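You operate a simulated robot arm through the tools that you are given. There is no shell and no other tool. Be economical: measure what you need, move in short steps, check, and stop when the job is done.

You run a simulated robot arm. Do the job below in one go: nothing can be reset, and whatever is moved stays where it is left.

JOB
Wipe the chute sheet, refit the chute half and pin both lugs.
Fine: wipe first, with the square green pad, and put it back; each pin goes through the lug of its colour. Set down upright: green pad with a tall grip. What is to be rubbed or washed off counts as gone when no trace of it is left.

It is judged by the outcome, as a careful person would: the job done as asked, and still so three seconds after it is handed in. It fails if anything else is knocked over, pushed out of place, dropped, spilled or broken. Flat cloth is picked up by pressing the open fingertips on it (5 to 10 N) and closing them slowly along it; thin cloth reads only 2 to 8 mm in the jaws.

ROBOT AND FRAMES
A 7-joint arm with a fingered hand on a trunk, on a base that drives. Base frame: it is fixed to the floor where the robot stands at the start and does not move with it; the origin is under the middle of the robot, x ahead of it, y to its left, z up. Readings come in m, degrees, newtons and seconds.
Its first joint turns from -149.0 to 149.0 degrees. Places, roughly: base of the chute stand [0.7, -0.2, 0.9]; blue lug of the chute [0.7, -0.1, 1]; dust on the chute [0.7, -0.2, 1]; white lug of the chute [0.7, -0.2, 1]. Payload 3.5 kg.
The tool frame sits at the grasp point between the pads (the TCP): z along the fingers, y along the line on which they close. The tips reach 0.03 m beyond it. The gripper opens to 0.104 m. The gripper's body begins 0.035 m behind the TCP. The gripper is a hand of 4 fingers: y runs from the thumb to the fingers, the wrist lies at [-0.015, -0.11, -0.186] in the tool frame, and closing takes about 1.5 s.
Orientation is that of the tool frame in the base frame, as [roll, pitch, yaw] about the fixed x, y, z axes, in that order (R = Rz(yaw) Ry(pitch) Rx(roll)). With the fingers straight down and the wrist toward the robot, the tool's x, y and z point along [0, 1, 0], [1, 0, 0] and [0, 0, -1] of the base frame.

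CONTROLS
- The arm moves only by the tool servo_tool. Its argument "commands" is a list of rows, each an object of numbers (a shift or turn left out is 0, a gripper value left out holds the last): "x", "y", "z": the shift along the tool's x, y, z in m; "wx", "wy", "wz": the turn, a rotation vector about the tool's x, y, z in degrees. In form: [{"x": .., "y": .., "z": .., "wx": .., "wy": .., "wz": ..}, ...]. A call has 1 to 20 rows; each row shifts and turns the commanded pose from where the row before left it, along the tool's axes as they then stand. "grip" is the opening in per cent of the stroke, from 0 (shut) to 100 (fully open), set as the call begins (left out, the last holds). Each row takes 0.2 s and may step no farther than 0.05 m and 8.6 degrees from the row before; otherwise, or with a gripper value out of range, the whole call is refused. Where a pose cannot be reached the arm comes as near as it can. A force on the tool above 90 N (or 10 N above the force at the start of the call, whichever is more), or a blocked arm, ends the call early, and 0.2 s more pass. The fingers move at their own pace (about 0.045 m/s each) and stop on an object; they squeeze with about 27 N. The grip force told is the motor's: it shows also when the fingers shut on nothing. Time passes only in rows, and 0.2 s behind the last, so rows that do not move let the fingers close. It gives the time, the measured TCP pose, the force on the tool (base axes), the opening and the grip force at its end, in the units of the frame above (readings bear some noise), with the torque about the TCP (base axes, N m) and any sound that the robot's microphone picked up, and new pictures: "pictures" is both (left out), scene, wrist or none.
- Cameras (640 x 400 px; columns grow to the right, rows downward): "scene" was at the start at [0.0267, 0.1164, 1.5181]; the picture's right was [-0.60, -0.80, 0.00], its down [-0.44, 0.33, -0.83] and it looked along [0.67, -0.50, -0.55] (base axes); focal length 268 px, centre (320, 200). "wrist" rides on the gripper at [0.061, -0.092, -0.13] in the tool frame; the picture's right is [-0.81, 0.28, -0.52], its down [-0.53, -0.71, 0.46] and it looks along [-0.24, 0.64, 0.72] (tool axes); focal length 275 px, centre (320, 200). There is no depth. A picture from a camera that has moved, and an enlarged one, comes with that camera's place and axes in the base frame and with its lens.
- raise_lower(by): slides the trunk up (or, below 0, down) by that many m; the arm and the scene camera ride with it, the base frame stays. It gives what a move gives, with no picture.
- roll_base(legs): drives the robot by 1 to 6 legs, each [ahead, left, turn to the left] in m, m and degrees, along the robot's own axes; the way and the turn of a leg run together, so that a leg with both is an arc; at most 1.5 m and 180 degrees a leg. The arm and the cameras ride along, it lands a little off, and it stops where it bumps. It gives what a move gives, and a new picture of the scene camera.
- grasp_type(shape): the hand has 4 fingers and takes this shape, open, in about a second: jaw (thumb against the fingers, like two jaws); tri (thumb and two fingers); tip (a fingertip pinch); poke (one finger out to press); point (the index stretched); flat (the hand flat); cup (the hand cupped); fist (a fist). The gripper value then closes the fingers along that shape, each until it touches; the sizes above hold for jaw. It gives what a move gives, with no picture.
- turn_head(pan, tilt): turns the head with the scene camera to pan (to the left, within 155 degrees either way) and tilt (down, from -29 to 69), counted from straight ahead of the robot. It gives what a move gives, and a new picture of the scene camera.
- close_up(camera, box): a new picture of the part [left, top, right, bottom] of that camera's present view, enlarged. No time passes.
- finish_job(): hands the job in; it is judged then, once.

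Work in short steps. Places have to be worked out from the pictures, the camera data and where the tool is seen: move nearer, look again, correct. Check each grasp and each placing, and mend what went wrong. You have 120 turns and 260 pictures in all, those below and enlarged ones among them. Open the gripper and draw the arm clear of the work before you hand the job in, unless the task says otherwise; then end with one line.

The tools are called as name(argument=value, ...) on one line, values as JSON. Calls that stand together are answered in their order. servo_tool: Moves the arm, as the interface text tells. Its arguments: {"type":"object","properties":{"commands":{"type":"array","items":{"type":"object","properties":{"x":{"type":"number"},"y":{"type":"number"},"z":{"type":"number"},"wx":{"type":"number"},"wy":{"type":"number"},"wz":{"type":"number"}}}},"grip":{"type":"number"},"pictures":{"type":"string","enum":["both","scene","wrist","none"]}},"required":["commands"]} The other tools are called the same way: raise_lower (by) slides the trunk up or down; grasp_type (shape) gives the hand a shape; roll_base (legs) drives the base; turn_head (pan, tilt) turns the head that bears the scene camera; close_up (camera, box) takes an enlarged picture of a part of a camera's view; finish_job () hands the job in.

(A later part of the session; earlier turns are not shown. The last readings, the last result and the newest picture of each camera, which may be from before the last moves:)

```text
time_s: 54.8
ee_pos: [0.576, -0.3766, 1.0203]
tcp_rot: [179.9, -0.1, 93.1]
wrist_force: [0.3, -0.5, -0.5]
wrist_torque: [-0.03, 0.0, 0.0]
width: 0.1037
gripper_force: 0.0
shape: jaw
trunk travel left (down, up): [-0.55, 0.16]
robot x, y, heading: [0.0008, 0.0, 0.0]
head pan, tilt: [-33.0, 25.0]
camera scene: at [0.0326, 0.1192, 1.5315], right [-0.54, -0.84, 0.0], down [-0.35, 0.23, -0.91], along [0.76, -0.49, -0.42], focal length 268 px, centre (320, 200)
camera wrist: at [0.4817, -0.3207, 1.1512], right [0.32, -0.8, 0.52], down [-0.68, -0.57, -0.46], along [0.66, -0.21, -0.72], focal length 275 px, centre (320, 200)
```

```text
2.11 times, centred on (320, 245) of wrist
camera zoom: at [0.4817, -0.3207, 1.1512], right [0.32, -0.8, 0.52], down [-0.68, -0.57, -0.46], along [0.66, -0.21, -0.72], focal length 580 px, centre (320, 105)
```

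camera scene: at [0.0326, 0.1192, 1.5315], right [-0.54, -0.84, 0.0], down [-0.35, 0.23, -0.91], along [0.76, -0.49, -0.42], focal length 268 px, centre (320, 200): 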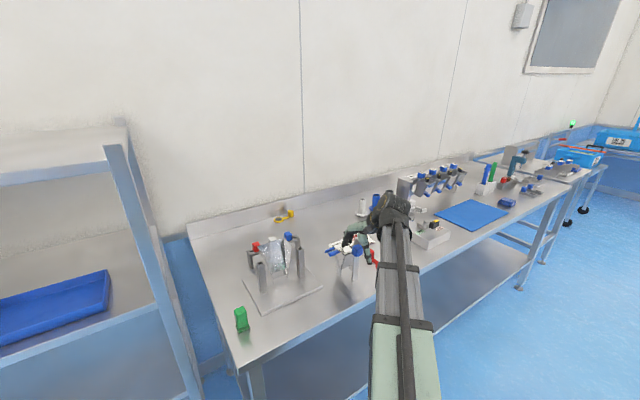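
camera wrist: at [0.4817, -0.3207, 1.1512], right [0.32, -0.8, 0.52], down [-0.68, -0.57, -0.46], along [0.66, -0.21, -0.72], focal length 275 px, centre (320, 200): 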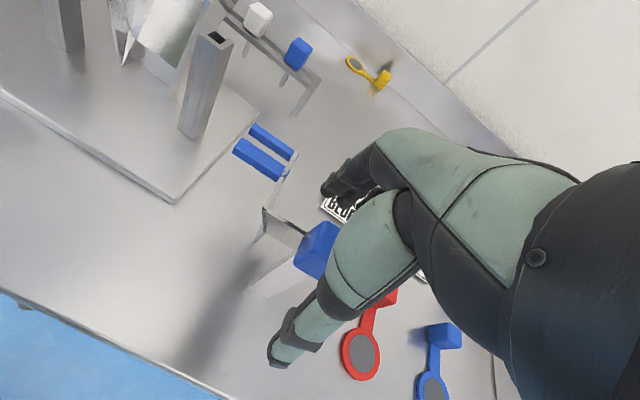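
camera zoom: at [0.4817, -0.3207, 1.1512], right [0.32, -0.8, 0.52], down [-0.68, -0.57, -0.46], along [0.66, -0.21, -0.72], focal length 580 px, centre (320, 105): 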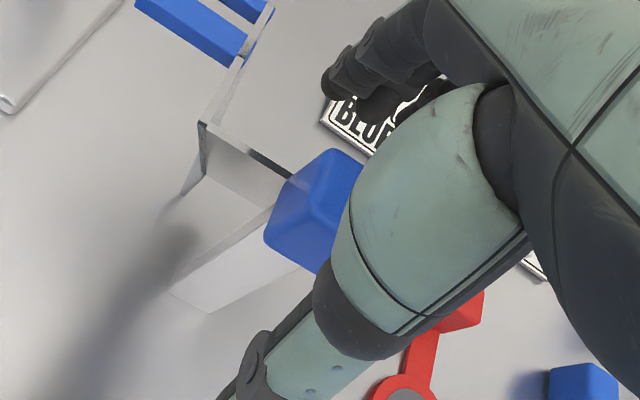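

Thumb is in front and the fingers behind the cube; I close.

servo_tool(commands=[{}, {}, {}, {}, {}, {}, {}, {}], grip=0)

close_up(camera="scene", box=[310, 200, 390, 290])

close_up(camera="wrist", box=[220, 150, 420, 340])

```text
time_s: 56.6
ee_pos: [0.5769, -0.3772, 1.0202]
tcp_rot: [-179.9, 0.0, 93.1]
wrist_force: [0.4, 0.3, -0.5]
wrist_torque: [0.02, -0.03, -0.01]
width: 0.0211
gripper_force: 27.1
shape: jaw
trunk travel left (down, up): [-0.55, 0.16]
robot x, y, heading: [0.0016, 0.0031, 0.3]
head pan, tilt: [-33.0, 25.0]
camera scene: at [0.0327, 0.1192, 1.5315], right [-0.54, -0.84, 0.0], down [-0.35, 0.23, -0.91], along [0.76, -0.49, -0.42], focal length 268 px, centre (320, 200)
camera wrist: at [0.4818, -0.3207, 1.1513], right [0.32, -0.79, 0.52], down [-0.68, -0.57, -0.46], along [0.66, -0.21, -0.72], focal length 275 px, centre (320, 200)
```

scene: 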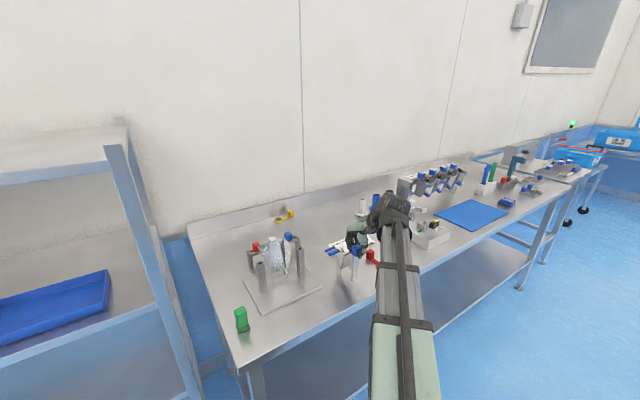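
wrist: 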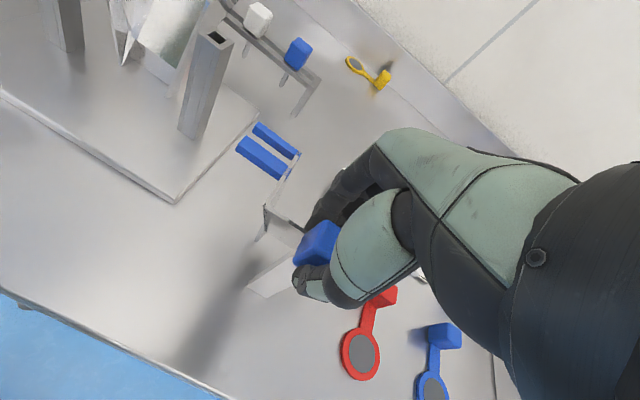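

```text
4.44 times, centred on (350, 245) of scene
camera zoom: at [0.0327, 0.1192, 1.5315], right [-0.54, -0.84, 0.0], down [-0.35, 0.23, -0.91], along [0.76, -0.49, -0.42], focal length 1190 px, centre (187, 0)
```

zoom: 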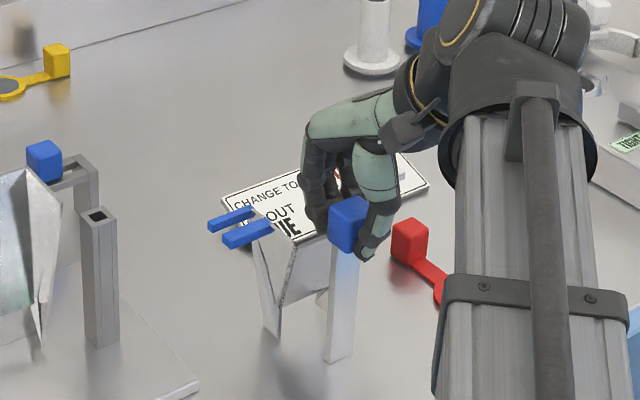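

```text
2.11 times, centred on (320, 245) of wrist
camera zoom: at [0.4818, -0.3207, 1.1513], right [0.32, -0.79, 0.52], down [-0.68, -0.57, -0.46], along [0.66, -0.21, -0.72], focal length 580 px, centre (320, 105)
```

zoom: 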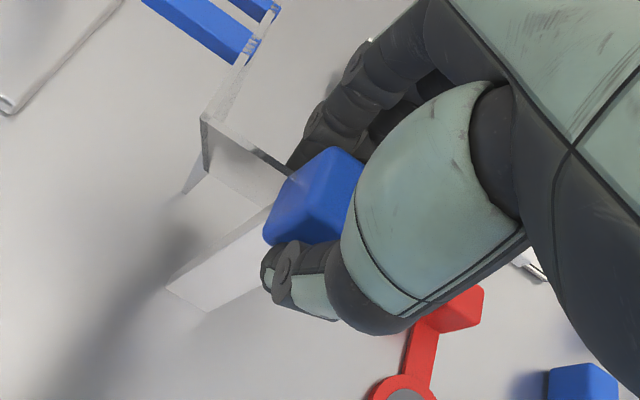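

Grip holds (21 mm, 27 N) and nothing shifted. I lift a little and check that the half comes along level.

servo_tool(commands=[{"z": -0.01}, {"z": -0.02}, {"z": -0.02}, {"z": -0.03}, {}])

close_up(camera="scene", box=[300, 170, 400, 290])

```text
time_s: 57.8
ee_pos: [0.5765, -0.3763, 1.0997]
tcp_rot: [-180.0, 0.0, 93.0]
wrist_force: [-0.7, -0.4, -4.0]
wrist_torque: [-0.02, 0.09, -0.01]
width: 0.0211
gripper_force: 26.6
shape: jaw
trunk travel left (down, up): [-0.55, 0.16]
robot x, y, heading: [-0.0024, 0.0004, -0.1]
head pan, tilt: [-33.0, 25.0]
camera scene: at [0.0328, 0.1191, 1.5315], right [-0.54, -0.84, 0.0], down [-0.35, 0.23, -0.91], along [0.76, -0.49, -0.42], focal length 268 px, centre (320, 200)
camera wrist: at [0.4815, -0.3196, 1.2313], right [0.32, -0.8, 0.52], down [-0.68, -0.57, -0.46], along [0.66, -0.21, -0.72], focal length 275 px, centre (320, 200)
```

scene: 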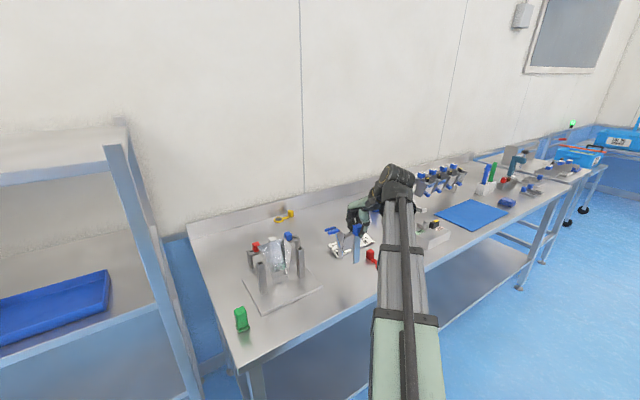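
wrist: 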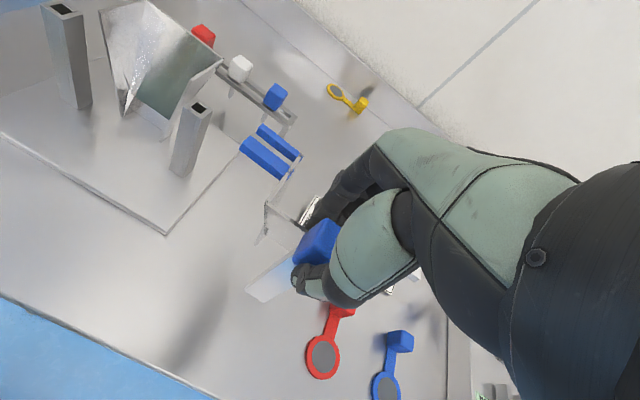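

```text
3.33 times, centred on (350, 230) of scene
camera zoom: at [0.0328, 0.1191, 1.5315], right [-0.54, -0.84, 0.0], down [-0.35, 0.23, -0.91], along [0.76, -0.49, -0.42], focal length 892 px, centre (220, 100)
```

zoom: 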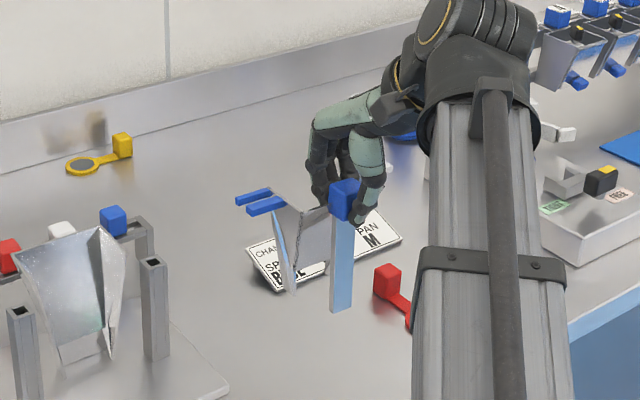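

The half hangs level in the grip (≈4 N). I raise it further, square the yaw and carry it over the posts.

servo_tool(commands=[{"z": -0.03}, {"z": -0.03}, {"z": -0.03}, {"wz": 3}, {"x": 0.028, "y": 0.0078}, {"x": 0.028, "y": 0.0078}, {"x": 0.028, "y": 0.0078}, {"x": 0.028, "y": 0.0078}, {"x": 0.028, "y": 0.0078}, {"x": 0.028, "y": 0.0078}, {"x": 0.028, "y": 0.0078}, {"x": 0.028, "y": 0.0078}, {}, {}])

close_up(camera="scene", box=[230, 170, 350, 310])

close_up(camera="wrist", box=[180, 180, 420, 400])

```text
time_s: 60.8
ee_pos: [0.6384, -0.1523, 1.1916]
tcp_rot: [-179.9, 0.0, 90.1]
wrist_force: [-0.7, -0.6, -3.3]
wrist_torque: [-0.01, 0.06, 0.0]
width: 0.0206
gripper_force: 27.0
shape: jaw
trunk travel left (down, up): [-0.55, 0.16]
robot x, y, heading: [0.0011, 0.0025, 0.0]
head pan, tilt: [-33.0, 25.0]
camera scene: at [0.0329, 0.119, 1.5315], right [-0.54, -0.84, 0.0], down [-0.35, 0.23, -0.91], along [0.76, -0.49, -0.42], focal length 268 px, centre (320, 200)
camera wrist: at [0.5468, -0.0912, 1.3222], right [0.28, -0.81, 0.52], down [-0.71, -0.53, -0.46], along [0.64, -0.24, -0.72], focal length 275 px, centre (320, 200)
```

scene: 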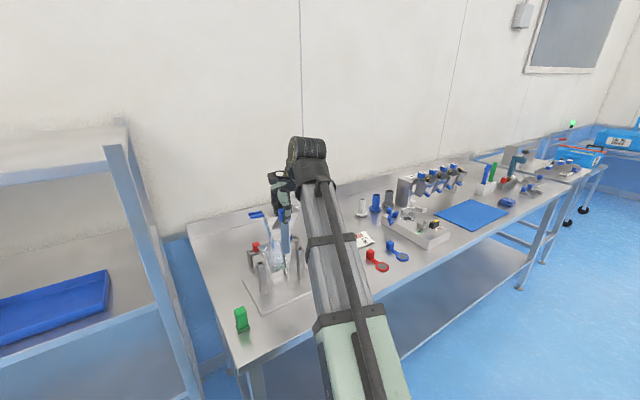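
wrist: 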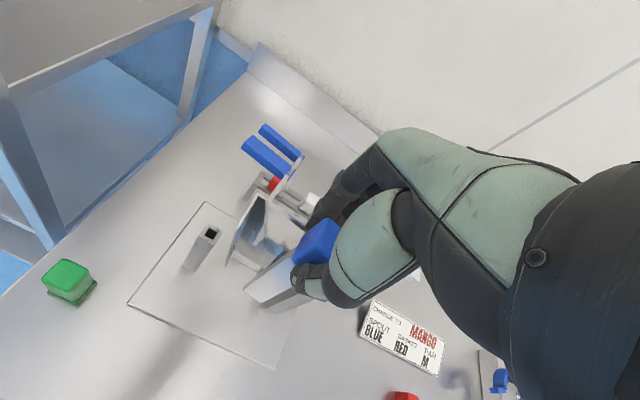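

```text
2.86 times, centred on (290, 240) of scene
camera zoom: at [0.0329, 0.119, 1.5315], right [-0.54, -0.84, 0.0], down [-0.35, 0.23, -0.91], along [0.76, -0.49, -0.42], focal length 765 px, centre (406, 86)
```

zoom: 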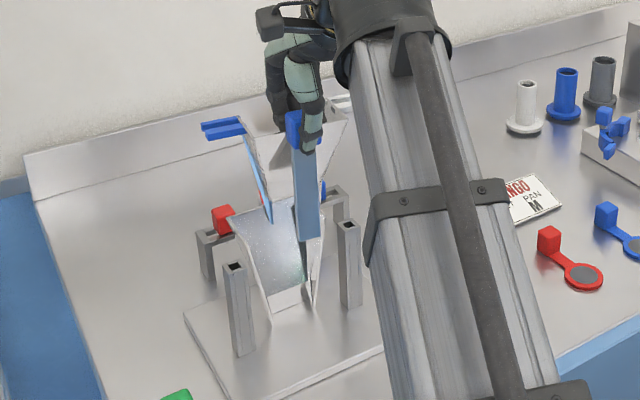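

```text
1.82 times, centred on (300, 290) of wrist
camera zoom: at [0.5468, -0.0912, 1.3222], right [0.28, -0.81, 0.52], down [-0.71, -0.53, -0.46], along [0.64, -0.24, -0.72], focal length 500 px, centre (356, 36)
```

zoom: 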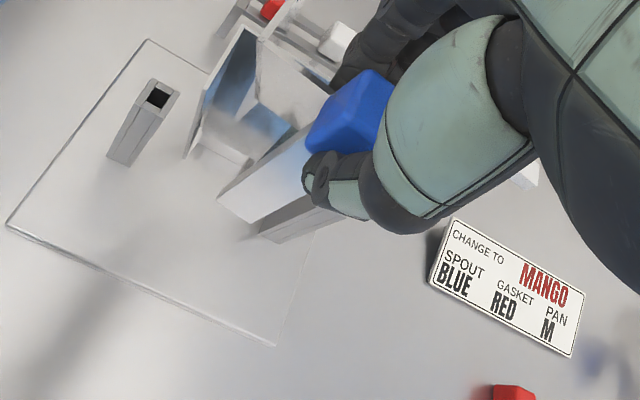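

I check the half's attitude in the grip in closer views.

close_up(camera="scene", box=[240, 190, 320, 270])

close_up(camera="wrist", box=[220, 100, 360, 220])

```text
5.00 times, centred on (280, 230) of scene
camera zoom: at [0.0329, 0.119, 1.5315], right [-0.54, -0.84, 0.0], down [-0.35, 0.23, -0.91], along [0.76, -0.49, -0.42], focal length 1338 px, centre (520, 50)
```

zoom: 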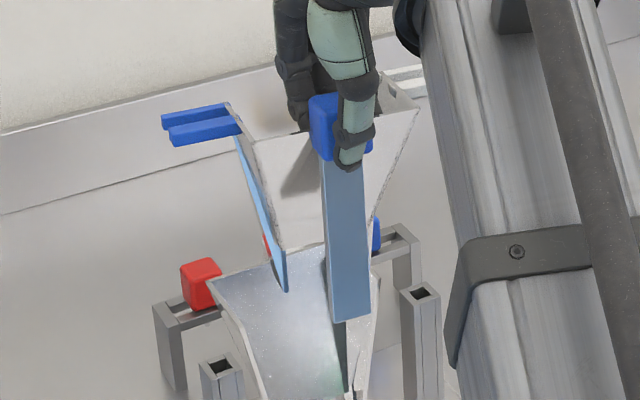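

```text
3.33 times, centred on (290, 160) of wrist
camera zoom: at [0.5468, -0.0912, 1.3222], right [0.28, -0.81, 0.52], down [-0.71, -0.53, -0.46], along [0.64, -0.24, -0.72], focal length 918 px, centre (420, 333)
```

zoom: 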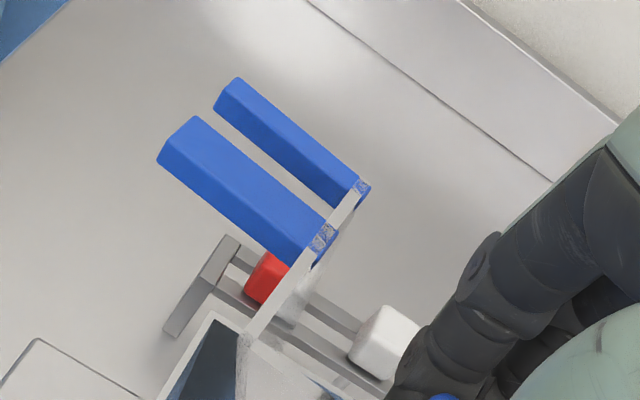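

The half hangs nearly level; the blue fork tip centre is at about (0.6955,-0.076), slightly forward and right of ideal. I correct half of that and descend 10 cm for a relative check against the post.

servo_tool(commands=[{"x": 0.003, "y": -0.003, "z": 0.02}, {"z": 0.03}, {"z": 0.03}, {"z": 0.02}, {}])

close_up(camera="scene", box=[230, 200, 330, 300])

close_up(camera="wrist", box=[180, 100, 360, 260])

```text
time_s: 62.0
ee_pos: [0.6349, -0.1509, 1.0903]
tcp_rot: [-180.0, -0.1, 90.0]
wrist_force: [0.0, -0.1, -4.8]
wrist_torque: [0.03, 0.06, -0.01]
width: 0.0208
gripper_force: 26.7
shape: jaw
trunk travel left (down, up): [-0.55, 0.16]
robot x, y, heading: [0.0011, 0.0053, -0.0]
head pan, tilt: [-33.0, 25.0]
camera scene: at [0.033, 0.1191, 1.5315], right [-0.54, -0.84, 0.0], down [-0.35, 0.23, -0.91], along [0.76, -0.49, -0.42], focal length 268 px, centre (320, 200)
camera wrist: at [0.543, -0.0899, 1.2207], right [0.28, -0.81, 0.52], down [-0.71, -0.53, -0.46], along [0.64, -0.24, -0.72], focal length 275 px, centre (320, 200)
```

scene: 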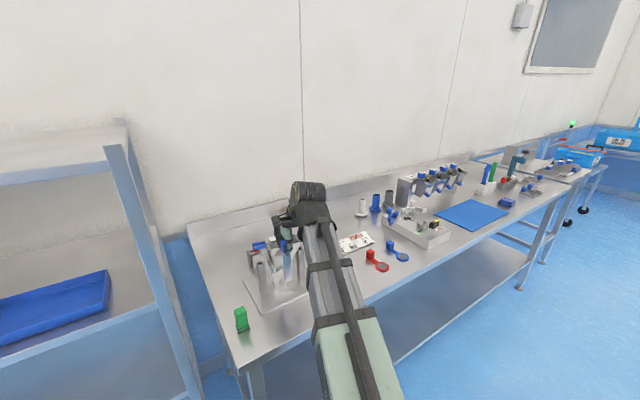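
wrist: 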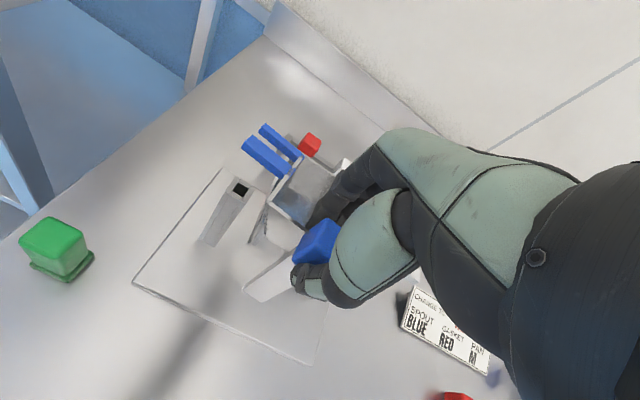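

```text
4.00 times, centred on (280, 250) of scene
camera zoom: at [0.033, 0.1191, 1.5315], right [-0.54, -0.84, 0.0], down [-0.35, 0.23, -0.91], along [0.76, -0.49, -0.42], focal length 1071 px, centre (480, 0)
```

zoom: 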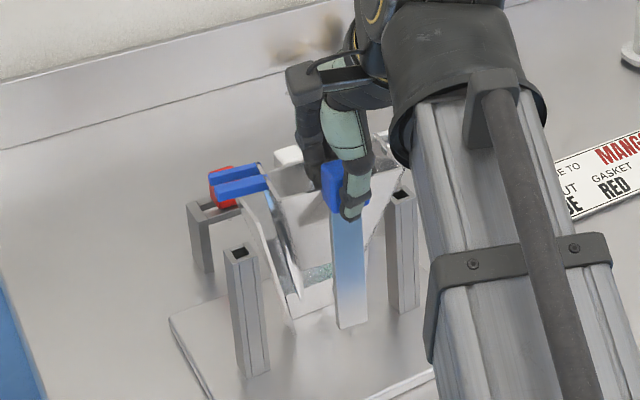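

```text
2.50 times, centred on (270, 180) of wrist
camera zoom: at [0.543, -0.0899, 1.2207], right [0.28, -0.81, 0.52], down [-0.71, -0.53, -0.46], along [0.64, -0.24, -0.72], focal length 688 px, centre (445, 250)
```

zoom: 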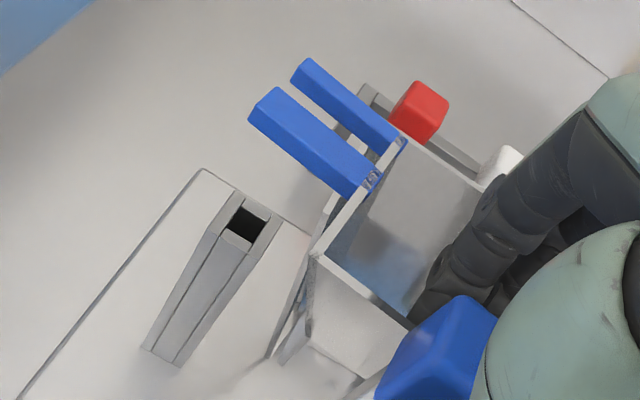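

I enlarge the white-fork side against the right post to check yaw.

close_up(camera="scene", box=[305, 220, 345, 260])

turn_head(pan=-5, tilt=40)

```text
10.00 times, centred on (325, 240) of scene
camera zoom: at [0.033, 0.1191, 1.5315], right [-0.54, -0.84, 0.0], down [-0.35, 0.23, -0.91], along [0.76, -0.49, -0.42], focal length 2677 px, centre (270, -200)
```

zoom: 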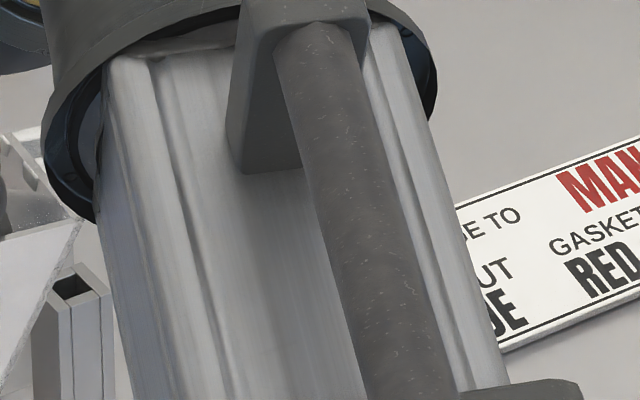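

```text
time_s: 63.0
ee_pos: [0.6363, -0.1507, 1.09]
tcp_rot: [180.0, 0.0, 90.0]
wrist_force: [0.0, -0.1, -4.0]
wrist_torque: [-0.01, 0.11, -0.01]
width: 0.021
gripper_force: 26.8
shape: jaw
trunk travel left (down, up): [-0.55, 0.16]
robot x, y, heading: [-0.0002, -0.0012, -0.2]
head pan, tilt: [-5.0, 40.0]
camera scene: at [0.0404, 0.1619, 1.5082], right [-0.09, -1.0, 0.0], down [-0.64, 0.06, -0.77], along [0.76, -0.07, -0.64], focal length 268 px, centre (320, 200)
```

scene: 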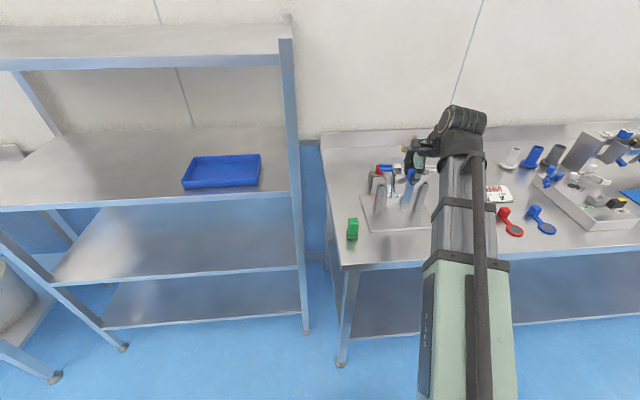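

close_up(camera="scene", box=[350, 140, 450, 240])

close_up(camera="scene", box=[365, 155, 435, 195])

```text
4.00 times, centred on (400, 190) of scene
camera zoom: at [0.0404, 0.1619, 1.5082], right [-0.09, -1.0, 0.0], down [-0.64, 0.06, -0.77], along [0.76, -0.07, -0.64], focal length 1071 px, centre (0, 240)
```

zoom: 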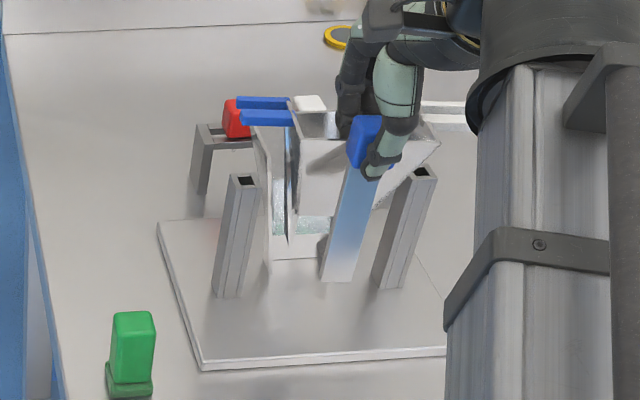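

```text
9.14 times, centred on (400, 175) of scene
camera zoom: at [0.0404, 0.1619, 1.5082], right [-0.09, -1.0, 0.0], down [-0.64, 0.06, -0.77], along [0.76, -0.07, -0.64], focal length 2447 px, centre (-411, 429)
```

zoom: 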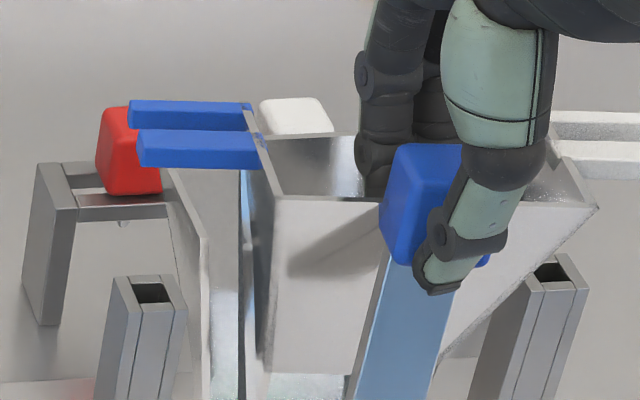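

This view shows both forks; I take it with the white side included.

close_up(camera="scene", box=[375, 155, 445, 195])

```text
9.14 times, centred on (410, 175) of scene
camera zoom: at [0.0404, 0.1619, 1.5082], right [-0.09, -1.0, 0.0], down [-0.64, 0.06, -0.77], along [0.76, -0.07, -0.64], focal length 2447 px, centre (-503, 429)
```

zoom: 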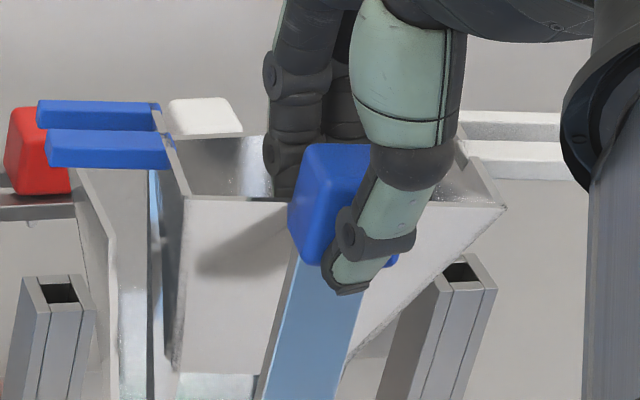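

From this view and the wrist view the half has turned about -6° in the grip during transport. I rotate the hand +6° to square it to the posts, with a small shift, and look again.

servo_tool(commands=[{"x": -0.0015, "y": 0.002}, {"x": -0.0015, "y": 0.003}, {"wz": -3}, {"wz": -3}, {}, {}])

close_up(camera="scene", box=[375, 155, 445, 195])

close_up(camera="wrist", box=[180, 100, 360, 260])

```text
time_s: 64.3
ee_pos: [0.6404, -0.1528, 1.0907]
tcp_rot: [-180.0, 0.0, 96.0]
wrist_force: [0.4, -0.3, -3.9]
wrist_torque: [0.01, 0.08, -0.01]
width: 0.0208
gripper_force: 27.5
shape: jaw
trunk travel left (down, up): [-0.55, 0.16]
robot x, y, heading: [-0.0002, 0.0008, 0.3]
head pan, tilt: [-5.0, 40.0]
camera scene: at [0.0403, 0.1619, 1.5082], right [-0.09, -1.0, 0.0], down [-0.64, 0.06, -0.77], along [0.76, -0.07, -0.64], focal length 268 px, centre (320, 200)
camera wrist: at [0.5424, -0.1016, 1.2213], right [0.36, -0.78, 0.52], down [-0.65, -0.6, -0.46], along [0.67, -0.17, -0.72], focal length 275 px, centre (320, 200)
```

scene: 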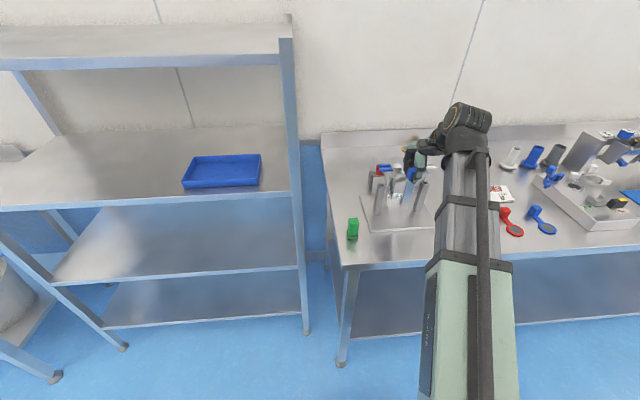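
wrist: 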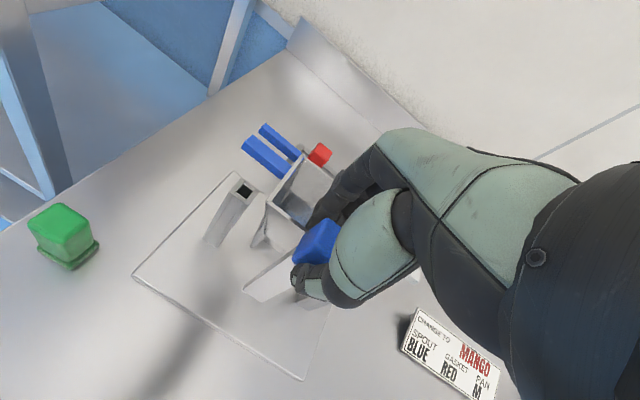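

```text
9.14 times, centred on (410, 175) of scene
camera zoom: at [0.0403, 0.1619, 1.5082], right [-0.09, -1.0, 0.0], down [-0.64, 0.06, -0.77], along [0.76, -0.07, -0.64], focal length 2447 px, centre (-503, 429)
```

zoom: 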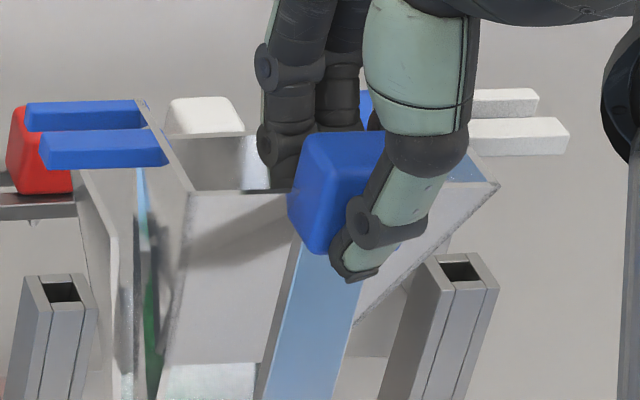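

```text
2.50 times, centred on (270, 180) of wrist
camera zoom: at [0.5424, -0.1016, 1.2213], right [0.36, -0.78, 0.52], down [-0.65, -0.6, -0.46], along [0.67, -0.17, -0.72], focal length 688 px, centre (445, 250)
```

zoom: 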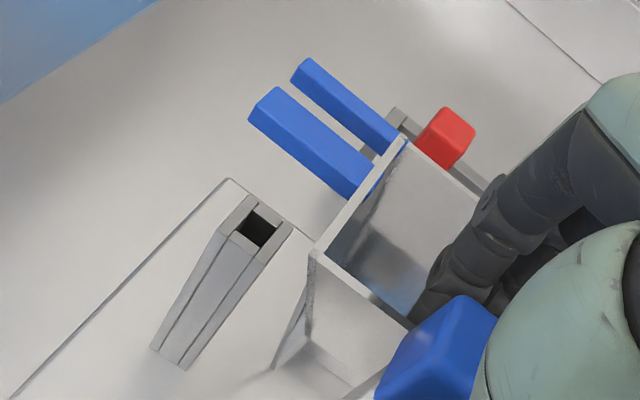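

The half is now square with the posts. I lower another 4 cm and compare the forks with the post holes at close range.

servo_tool(commands=[{"z": 0.01}, {"z": 0.01}, {"z": 0.01}, {"z": 0.01}, {}])

close_up(camera="scene", box=[375, 155, 445, 195])

close_up(camera="wrist", box=[180, 100, 360, 260])

```text
time_s: 65.5
ee_pos: [0.6407, -0.1526, 1.0499]
tcp_rot: [-180.0, 0.0, 96.0]
wrist_force: [-0.5, -0.8, -3.5]
wrist_torque: [0.03, 0.09, 0.02]
width: 0.0205
gripper_force: 27.1
shape: jaw
trunk travel left (down, up): [-0.55, 0.16]
robot x, y, heading: [0.0014, 0.0025, 0.1]
head pan, tilt: [-5.0, 40.0]
camera scene: at [0.0403, 0.1619, 1.5082], right [-0.09, -1.0, 0.0], down [-0.64, 0.06, -0.77], along [0.76, -0.07, -0.64], focal length 268 px, centre (320, 200)
camera wrist: at [0.5426, -0.1013, 1.1808], right [0.36, -0.78, 0.52], down [-0.65, -0.6, -0.46], along [0.67, -0.18, -0.72], focal length 275 px, centre (320, 200)
```

scene: 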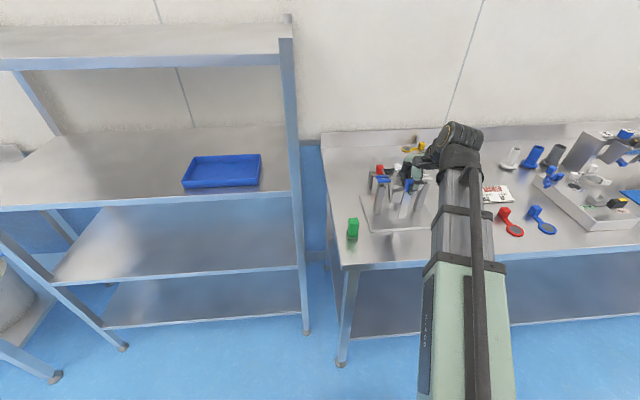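
wrist: 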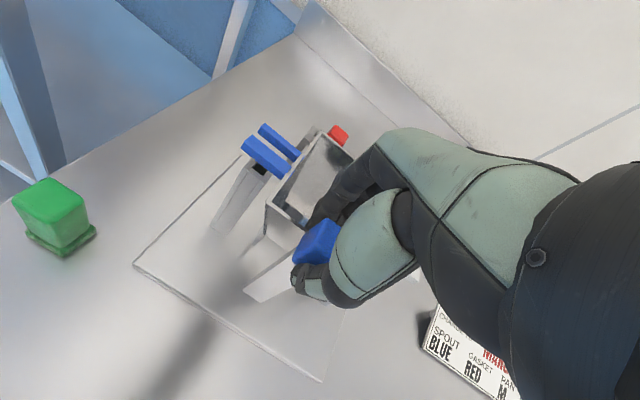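

```text
9.14 times, centred on (410, 175) of scene
camera zoom: at [0.0403, 0.1619, 1.5082], right [-0.09, -1.0, 0.0], down [-0.64, 0.06, -0.77], along [0.76, -0.07, -0.64], focal length 2447 px, centre (-503, 429)
```

zoom: 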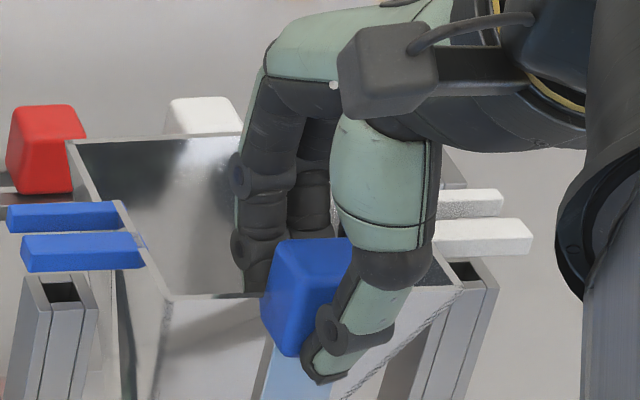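

```text
2.50 times, centred on (270, 180) of wrist
camera zoom: at [0.5426, -0.1013, 1.1808], right [0.36, -0.78, 0.52], down [-0.65, -0.6, -0.46], along [0.67, -0.18, -0.72], focal length 688 px, centre (445, 250)
```

zoom: 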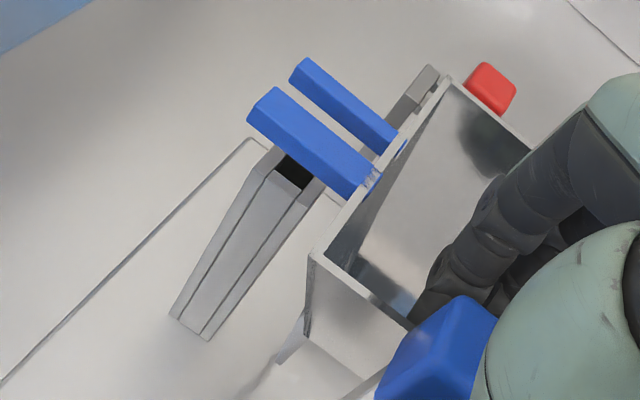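

Triangulated: fork centre (0.688,-0.088,1.035), left hole (0.685,-0.0865,1.011); centring in y is good. I shift 3 mm back, yaw 1° more, and lower to just above the posts.

servo_tool(commands=[{"y": -0.003, "wz": -1}, {"z": 0.006}, {"z": 0.006}, {}])

close_up(camera="scene", box=[375, 165, 445, 205])

close_up(camera="wrist", box=[200, 110, 340, 230])

```text
time_s: 66.5
ee_pos: [0.6371, -0.1531, 1.0383]
tcp_rot: [-179.9, 0.0, 97.0]
wrist_force: [-0.4, -0.2, -3.4]
wrist_torque: [-0.01, 0.12, -0.01]
width: 0.0209
gripper_force: 27.1
shape: jaw
trunk travel left (down, up): [-0.55, 0.16]
robot x, y, heading: [0.0033, -0.0017, 0.1]
head pan, tilt: [-5.0, 40.0]
camera scene: at [0.0404, 0.1619, 1.5082], right [-0.09, -1.0, 0.0], down [-0.64, 0.06, -0.77], along [0.76, -0.07, -0.64], focal length 268 px, centre (320, 200)
camera wrist: at [0.5382, -0.1028, 1.1691], right [0.37, -0.77, 0.52], down [-0.64, -0.62, -0.46], along [0.67, -0.16, -0.72], focal length 275 px, centre (320, 200)
```

scene: 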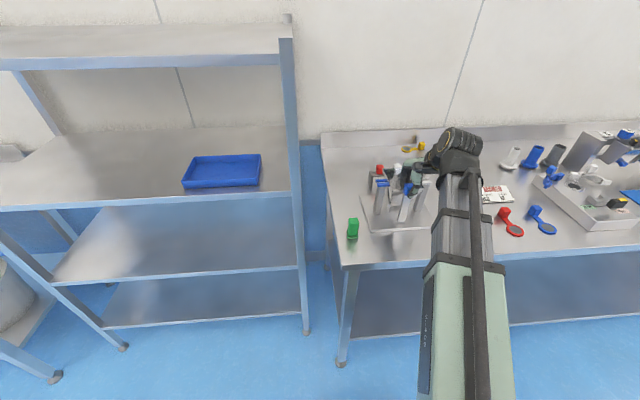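
wrist: 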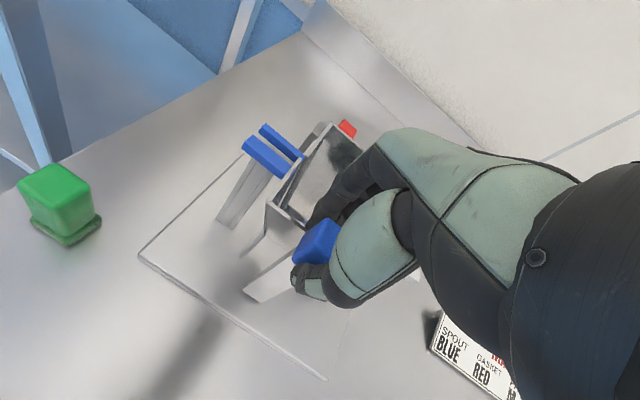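

```text
9.14 times, centred on (410, 185) of scene
camera zoom: at [0.0404, 0.1619, 1.5082], right [-0.09, -1.0, 0.0], down [-0.64, 0.06, -0.77], along [0.76, -0.07, -0.64], focal length 2447 px, centre (-503, 337)
```

zoom: 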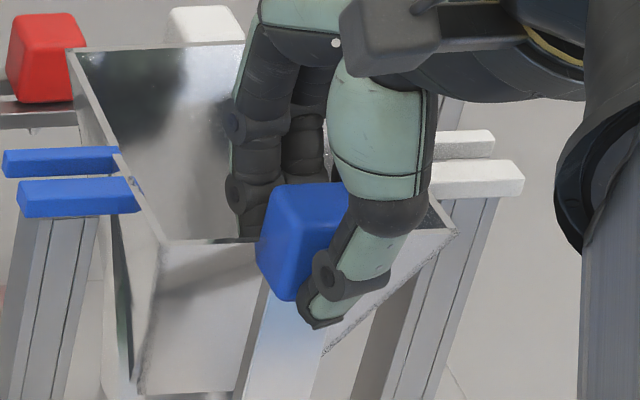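

```text
3.33 times, centred on (270, 170) of wrist
camera zoom: at [0.5382, -0.1028, 1.1691], right [0.37, -0.77, 0.52], down [-0.64, -0.62, -0.46], along [0.67, -0.16, -0.72], focal length 918 px, centre (487, 300)
```

zoom: 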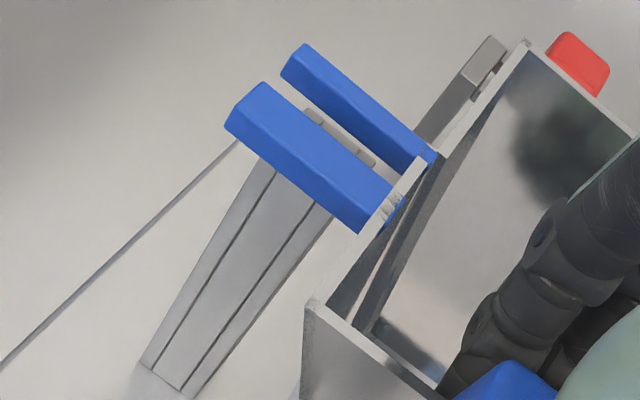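

Both forks now sit squarely over the posts. I lower in 2 mm steps watching the force for contact.

servo_tool(commands=[{"z": 0.002}, {"z": 0.002}, {"z": 0.002}, {}], pictures="none")

```text
time_s: 67.5
ee_pos: [0.6367, -0.1516, 1.0329]
tcp_rot: [-179.9, 0.0, 97.0]
wrist_force: [-0.8, 0.3, 0.9]
wrist_torque: [0.0, 0.0, 0.02]
width: 0.0209
gripper_force: 27.3
shape: jaw
trunk travel left (down, up): [-0.55, 0.16]
robot x, y, heading: [-0.0024, -0.0013, 0.1]
head pan, tilt: [-5.0, 40.0]
```

Contact: the half's weight is carried now. I look at how it rests.

servo_tool(commands=[{}], pictures="wrist")

close_up(camera="scene", box=[375, 165, 445, 205])

close_up(camera="wrist", box=[200, 110, 340, 230])

close_up(camera="scene", box=[355, 165, 445, 235])

```text
time_s: 68.0
ee_pos: [0.6365, -0.1515, 1.033]
tcp_rot: [180.0, 0.0, 97.0]
wrist_force: [-0.5, 0.1, 1.1]
wrist_torque: [0.0, -0.01, 0.03]
width: 0.0208
gripper_force: 26.8
shape: jaw
trunk travel left (down, up): [-0.55, 0.16]
robot x, y, heading: [-0.0027, 0.0029, -0.0]
head pan, tilt: [-5.0, 40.0]
camera wrist: at [0.5381, -0.1023, 1.1642], right [0.37, -0.77, 0.52], down [-0.64, -0.62, -0.46], along [0.67, -0.16, -0.72], focal length 275 px, centre (320, 200)
```

wrist: 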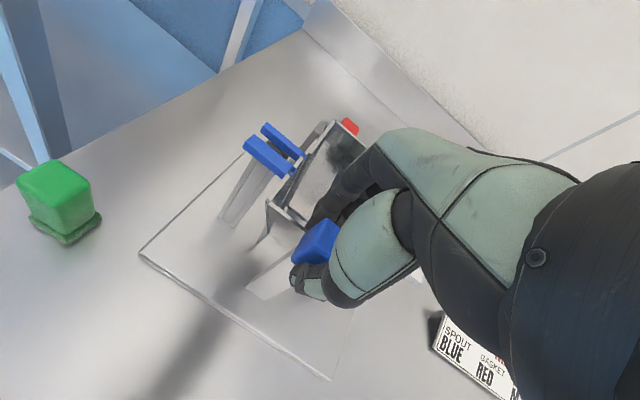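

```text
9.14 times, centred on (410, 185) of scene
camera zoom: at [0.0399, 0.1621, 1.5082], right [-0.09, -1.0, 0.0], down [-0.64, 0.06, -0.77], along [0.76, -0.07, -0.64], focal length 2447 px, centre (-503, 337)
```

zoom: 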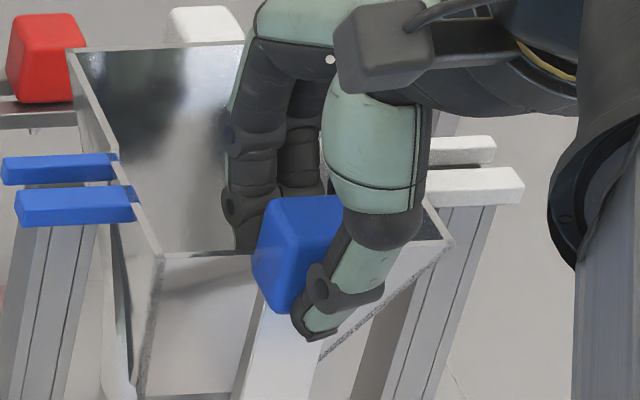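

```text
3.33 times, centred on (270, 170) of wrist
camera zoom: at [0.5381, -0.1023, 1.1642], right [0.37, -0.77, 0.52], down [-0.64, -0.62, -0.46], along [0.67, -0.16, -0.72], focal length 918 px, centre (487, 300)
```

zoom: 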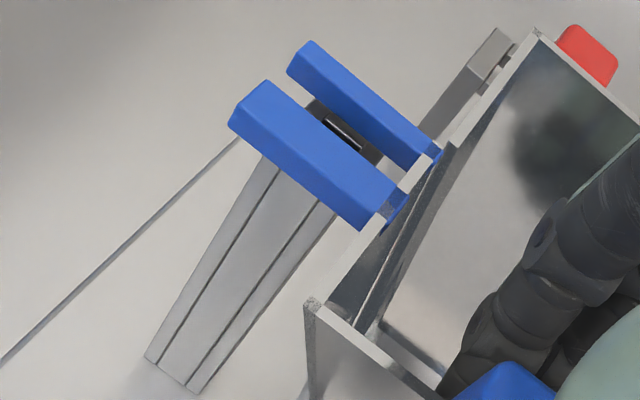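

```text
5.71 times, centred on (400, 200) of scene
camera zoom: at [0.0399, 0.1621, 1.5082], right [-0.09, -1.0, 0.0], down [-0.64, 0.06, -0.77], along [0.76, -0.07, -0.64], focal length 1530 px, centre (-137, 200)
```

zoom: 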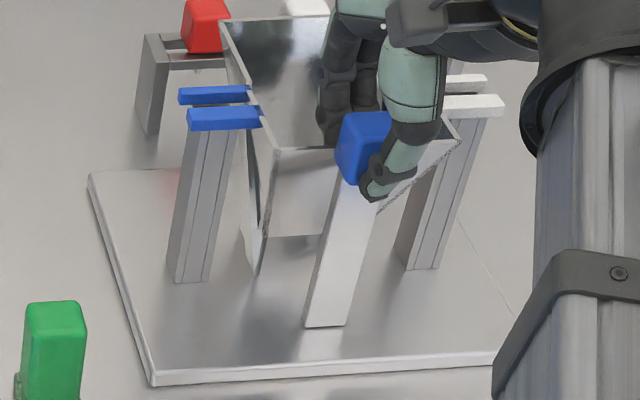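

The left hole shows in the fork gap, and the bar foot stands on the plate. I press 1 mm further to confirm it is seated.

servo_tool(commands=[{"z": 0.001}, {}], pictures="none")

```text
time_s: 68.5
ee_pos: [0.6374, -0.1525, 1.0325]
tcp_rot: [180.0, 0.1, 97.0]
wrist_force: [-1.8, 1.3, 2.9]
wrist_torque: [-0.01, -0.06, 0.0]
width: 0.0208
gripper_force: 26.5
shape: jaw
trunk travel left (down, up): [-0.55, 0.16]
robot x, y, heading: [0.0037, 0.0002, 0.1]
head pan, tilt: [-5.0, 40.0]
```

Seated. I release the cube.

servo_tool(commands=[{}, {}, {}, {}, {}, {}], grip=70)

close_up(camera="scene", box=[355, 165, 445, 235])

close_up(camera="wrist", box=[200, 110, 340, 230])

```text
time_s: 70.0
ee_pos: [0.638, -0.1523, 1.0307]
tcp_rot: [-180.0, 0.0, 97.0]
wrist_force: [0.0, -0.8, 0.7]
wrist_torque: [-0.01, -0.01, -0.02]
width: 0.0726
gripper_force: 0.0
shape: jaw
trunk travel left (down, up): [-0.55, 0.16]
robot x, y, heading: [-0.0, 0.0004, -0.2]
head pan, tilt: [-5.0, 40.0]
camera scene: at [0.0401, 0.162, 1.5082], right [-0.09, -1.0, 0.0], down [-0.64, 0.06, -0.77], along [0.76, -0.07, -0.64], focal length 268 px, centre (320, 200)
camera wrist: at [0.5385, -0.1026, 1.1629], right [0.37, -0.77, 0.52], down [-0.64, -0.62, -0.46], along [0.67, -0.16, -0.72], focal length 275 px, centre (320, 200)
```

scene: 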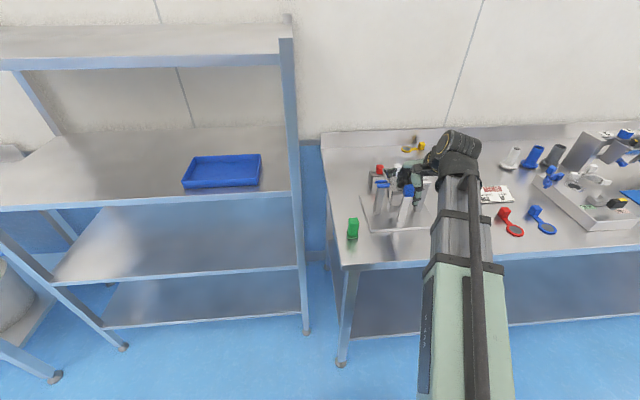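
wrist: 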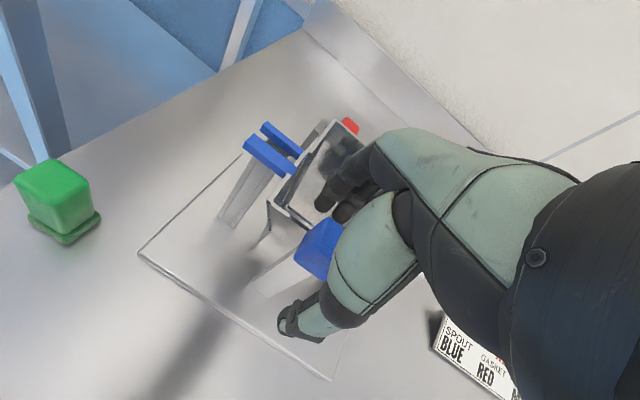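

```text
5.71 times, centred on (400, 200) of scene
camera zoom: at [0.0401, 0.162, 1.5082], right [-0.09, -1.0, 0.0], down [-0.64, 0.06, -0.77], along [0.76, -0.07, -0.64], focal length 1530 px, centre (-137, 200)
```

zoom: 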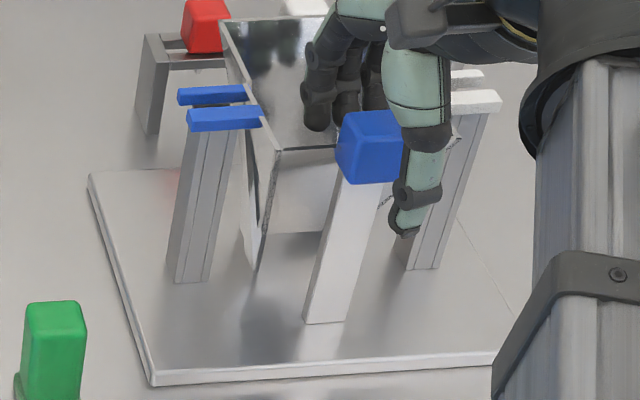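

```text
3.33 times, centred on (270, 170) of wrist
camera zoom: at [0.5385, -0.1026, 1.1629], right [0.37, -0.77, 0.52], down [-0.64, -0.62, -0.46], along [0.67, -0.16, -0.72], focal length 918 px, centre (487, 300)
```

zoom: 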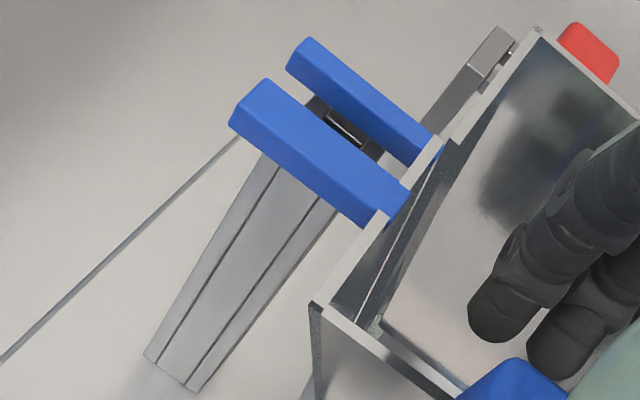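

It stands stably by itself. I lift the hand straight out and inspect the alignment from above.

servo_tool(commands=[{"z": -0.01}, {"z": -0.02}, {"z": -0.03}, {"z": -0.04}, {"z": -0.04}, {"z": -0.04}, {"wz": 7}, {}])

close_up(camera="wrist", box=[140, 180, 380, 380])

close_up(camera="scene", box=[365, 155, 445, 215])

```text
time_s: 71.8
ee_pos: [0.6377, -0.1514, 1.2093]
tcp_rot: [180.0, 0.0, 89.9]
wrist_force: [0.0, 1.0, 0.0]
wrist_torque: [0.03, -0.01, 0.03]
width: 0.0724
gripper_force: 0.0
shape: jaw
trunk travel left (down, up): [-0.55, 0.16]
robot x, y, heading: [-0.0019, 0.0004, -0.1]
head pan, tilt: [-5.0, 40.0]
camera scene: at [0.0401, 0.1621, 1.5082], right [-0.09, -1.0, 0.0], down [-0.64, 0.06, -0.77], along [0.76, -0.07, -0.64], focal length 268 px, centre (320, 200)
camera wrist: at [0.5449, -0.0905, 1.3409], right [0.27, -0.81, 0.52], down [-0.71, -0.53, -0.46], along [0.64, -0.24, -0.72], focal length 275 px, centre (320, 200)
```

scene: 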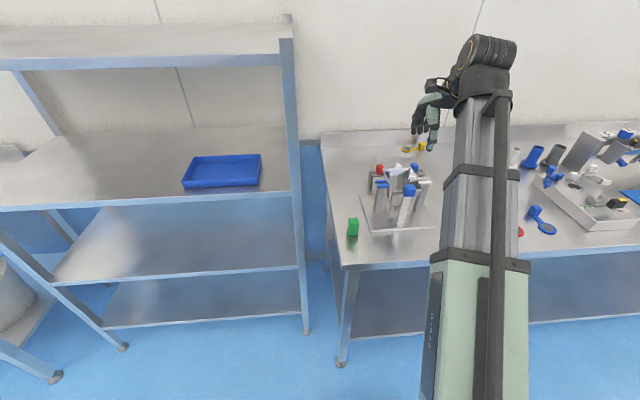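
wrist: 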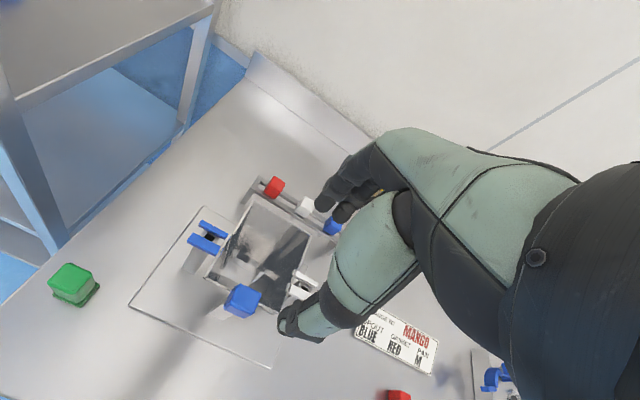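

```text
2.00 times, centred on (260, 280) of wrist
camera zoom: at [0.5449, -0.0905, 1.3409], right [0.27, -0.81, 0.52], down [-0.71, -0.53, -0.46], along [0.64, -0.24, -0.72], focal length 551 px, centre (440, 40)
```

zoom: 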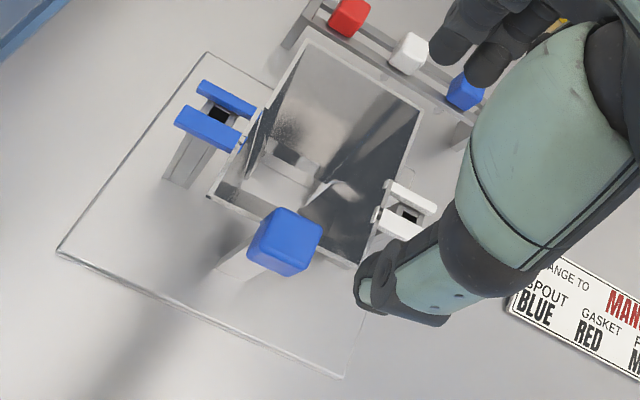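

```text
6.67 times, centred on (405, 185) of scene
camera zoom: at [0.0401, 0.1621, 1.5082], right [-0.09, -1.0, 0.0], down [-0.64, 0.06, -0.77], along [0.76, -0.07, -0.64], focal length 1785 px, centre (-247, 300)
```

zoom: 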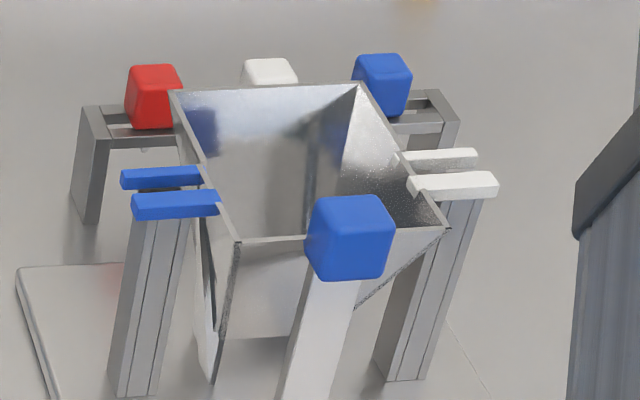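

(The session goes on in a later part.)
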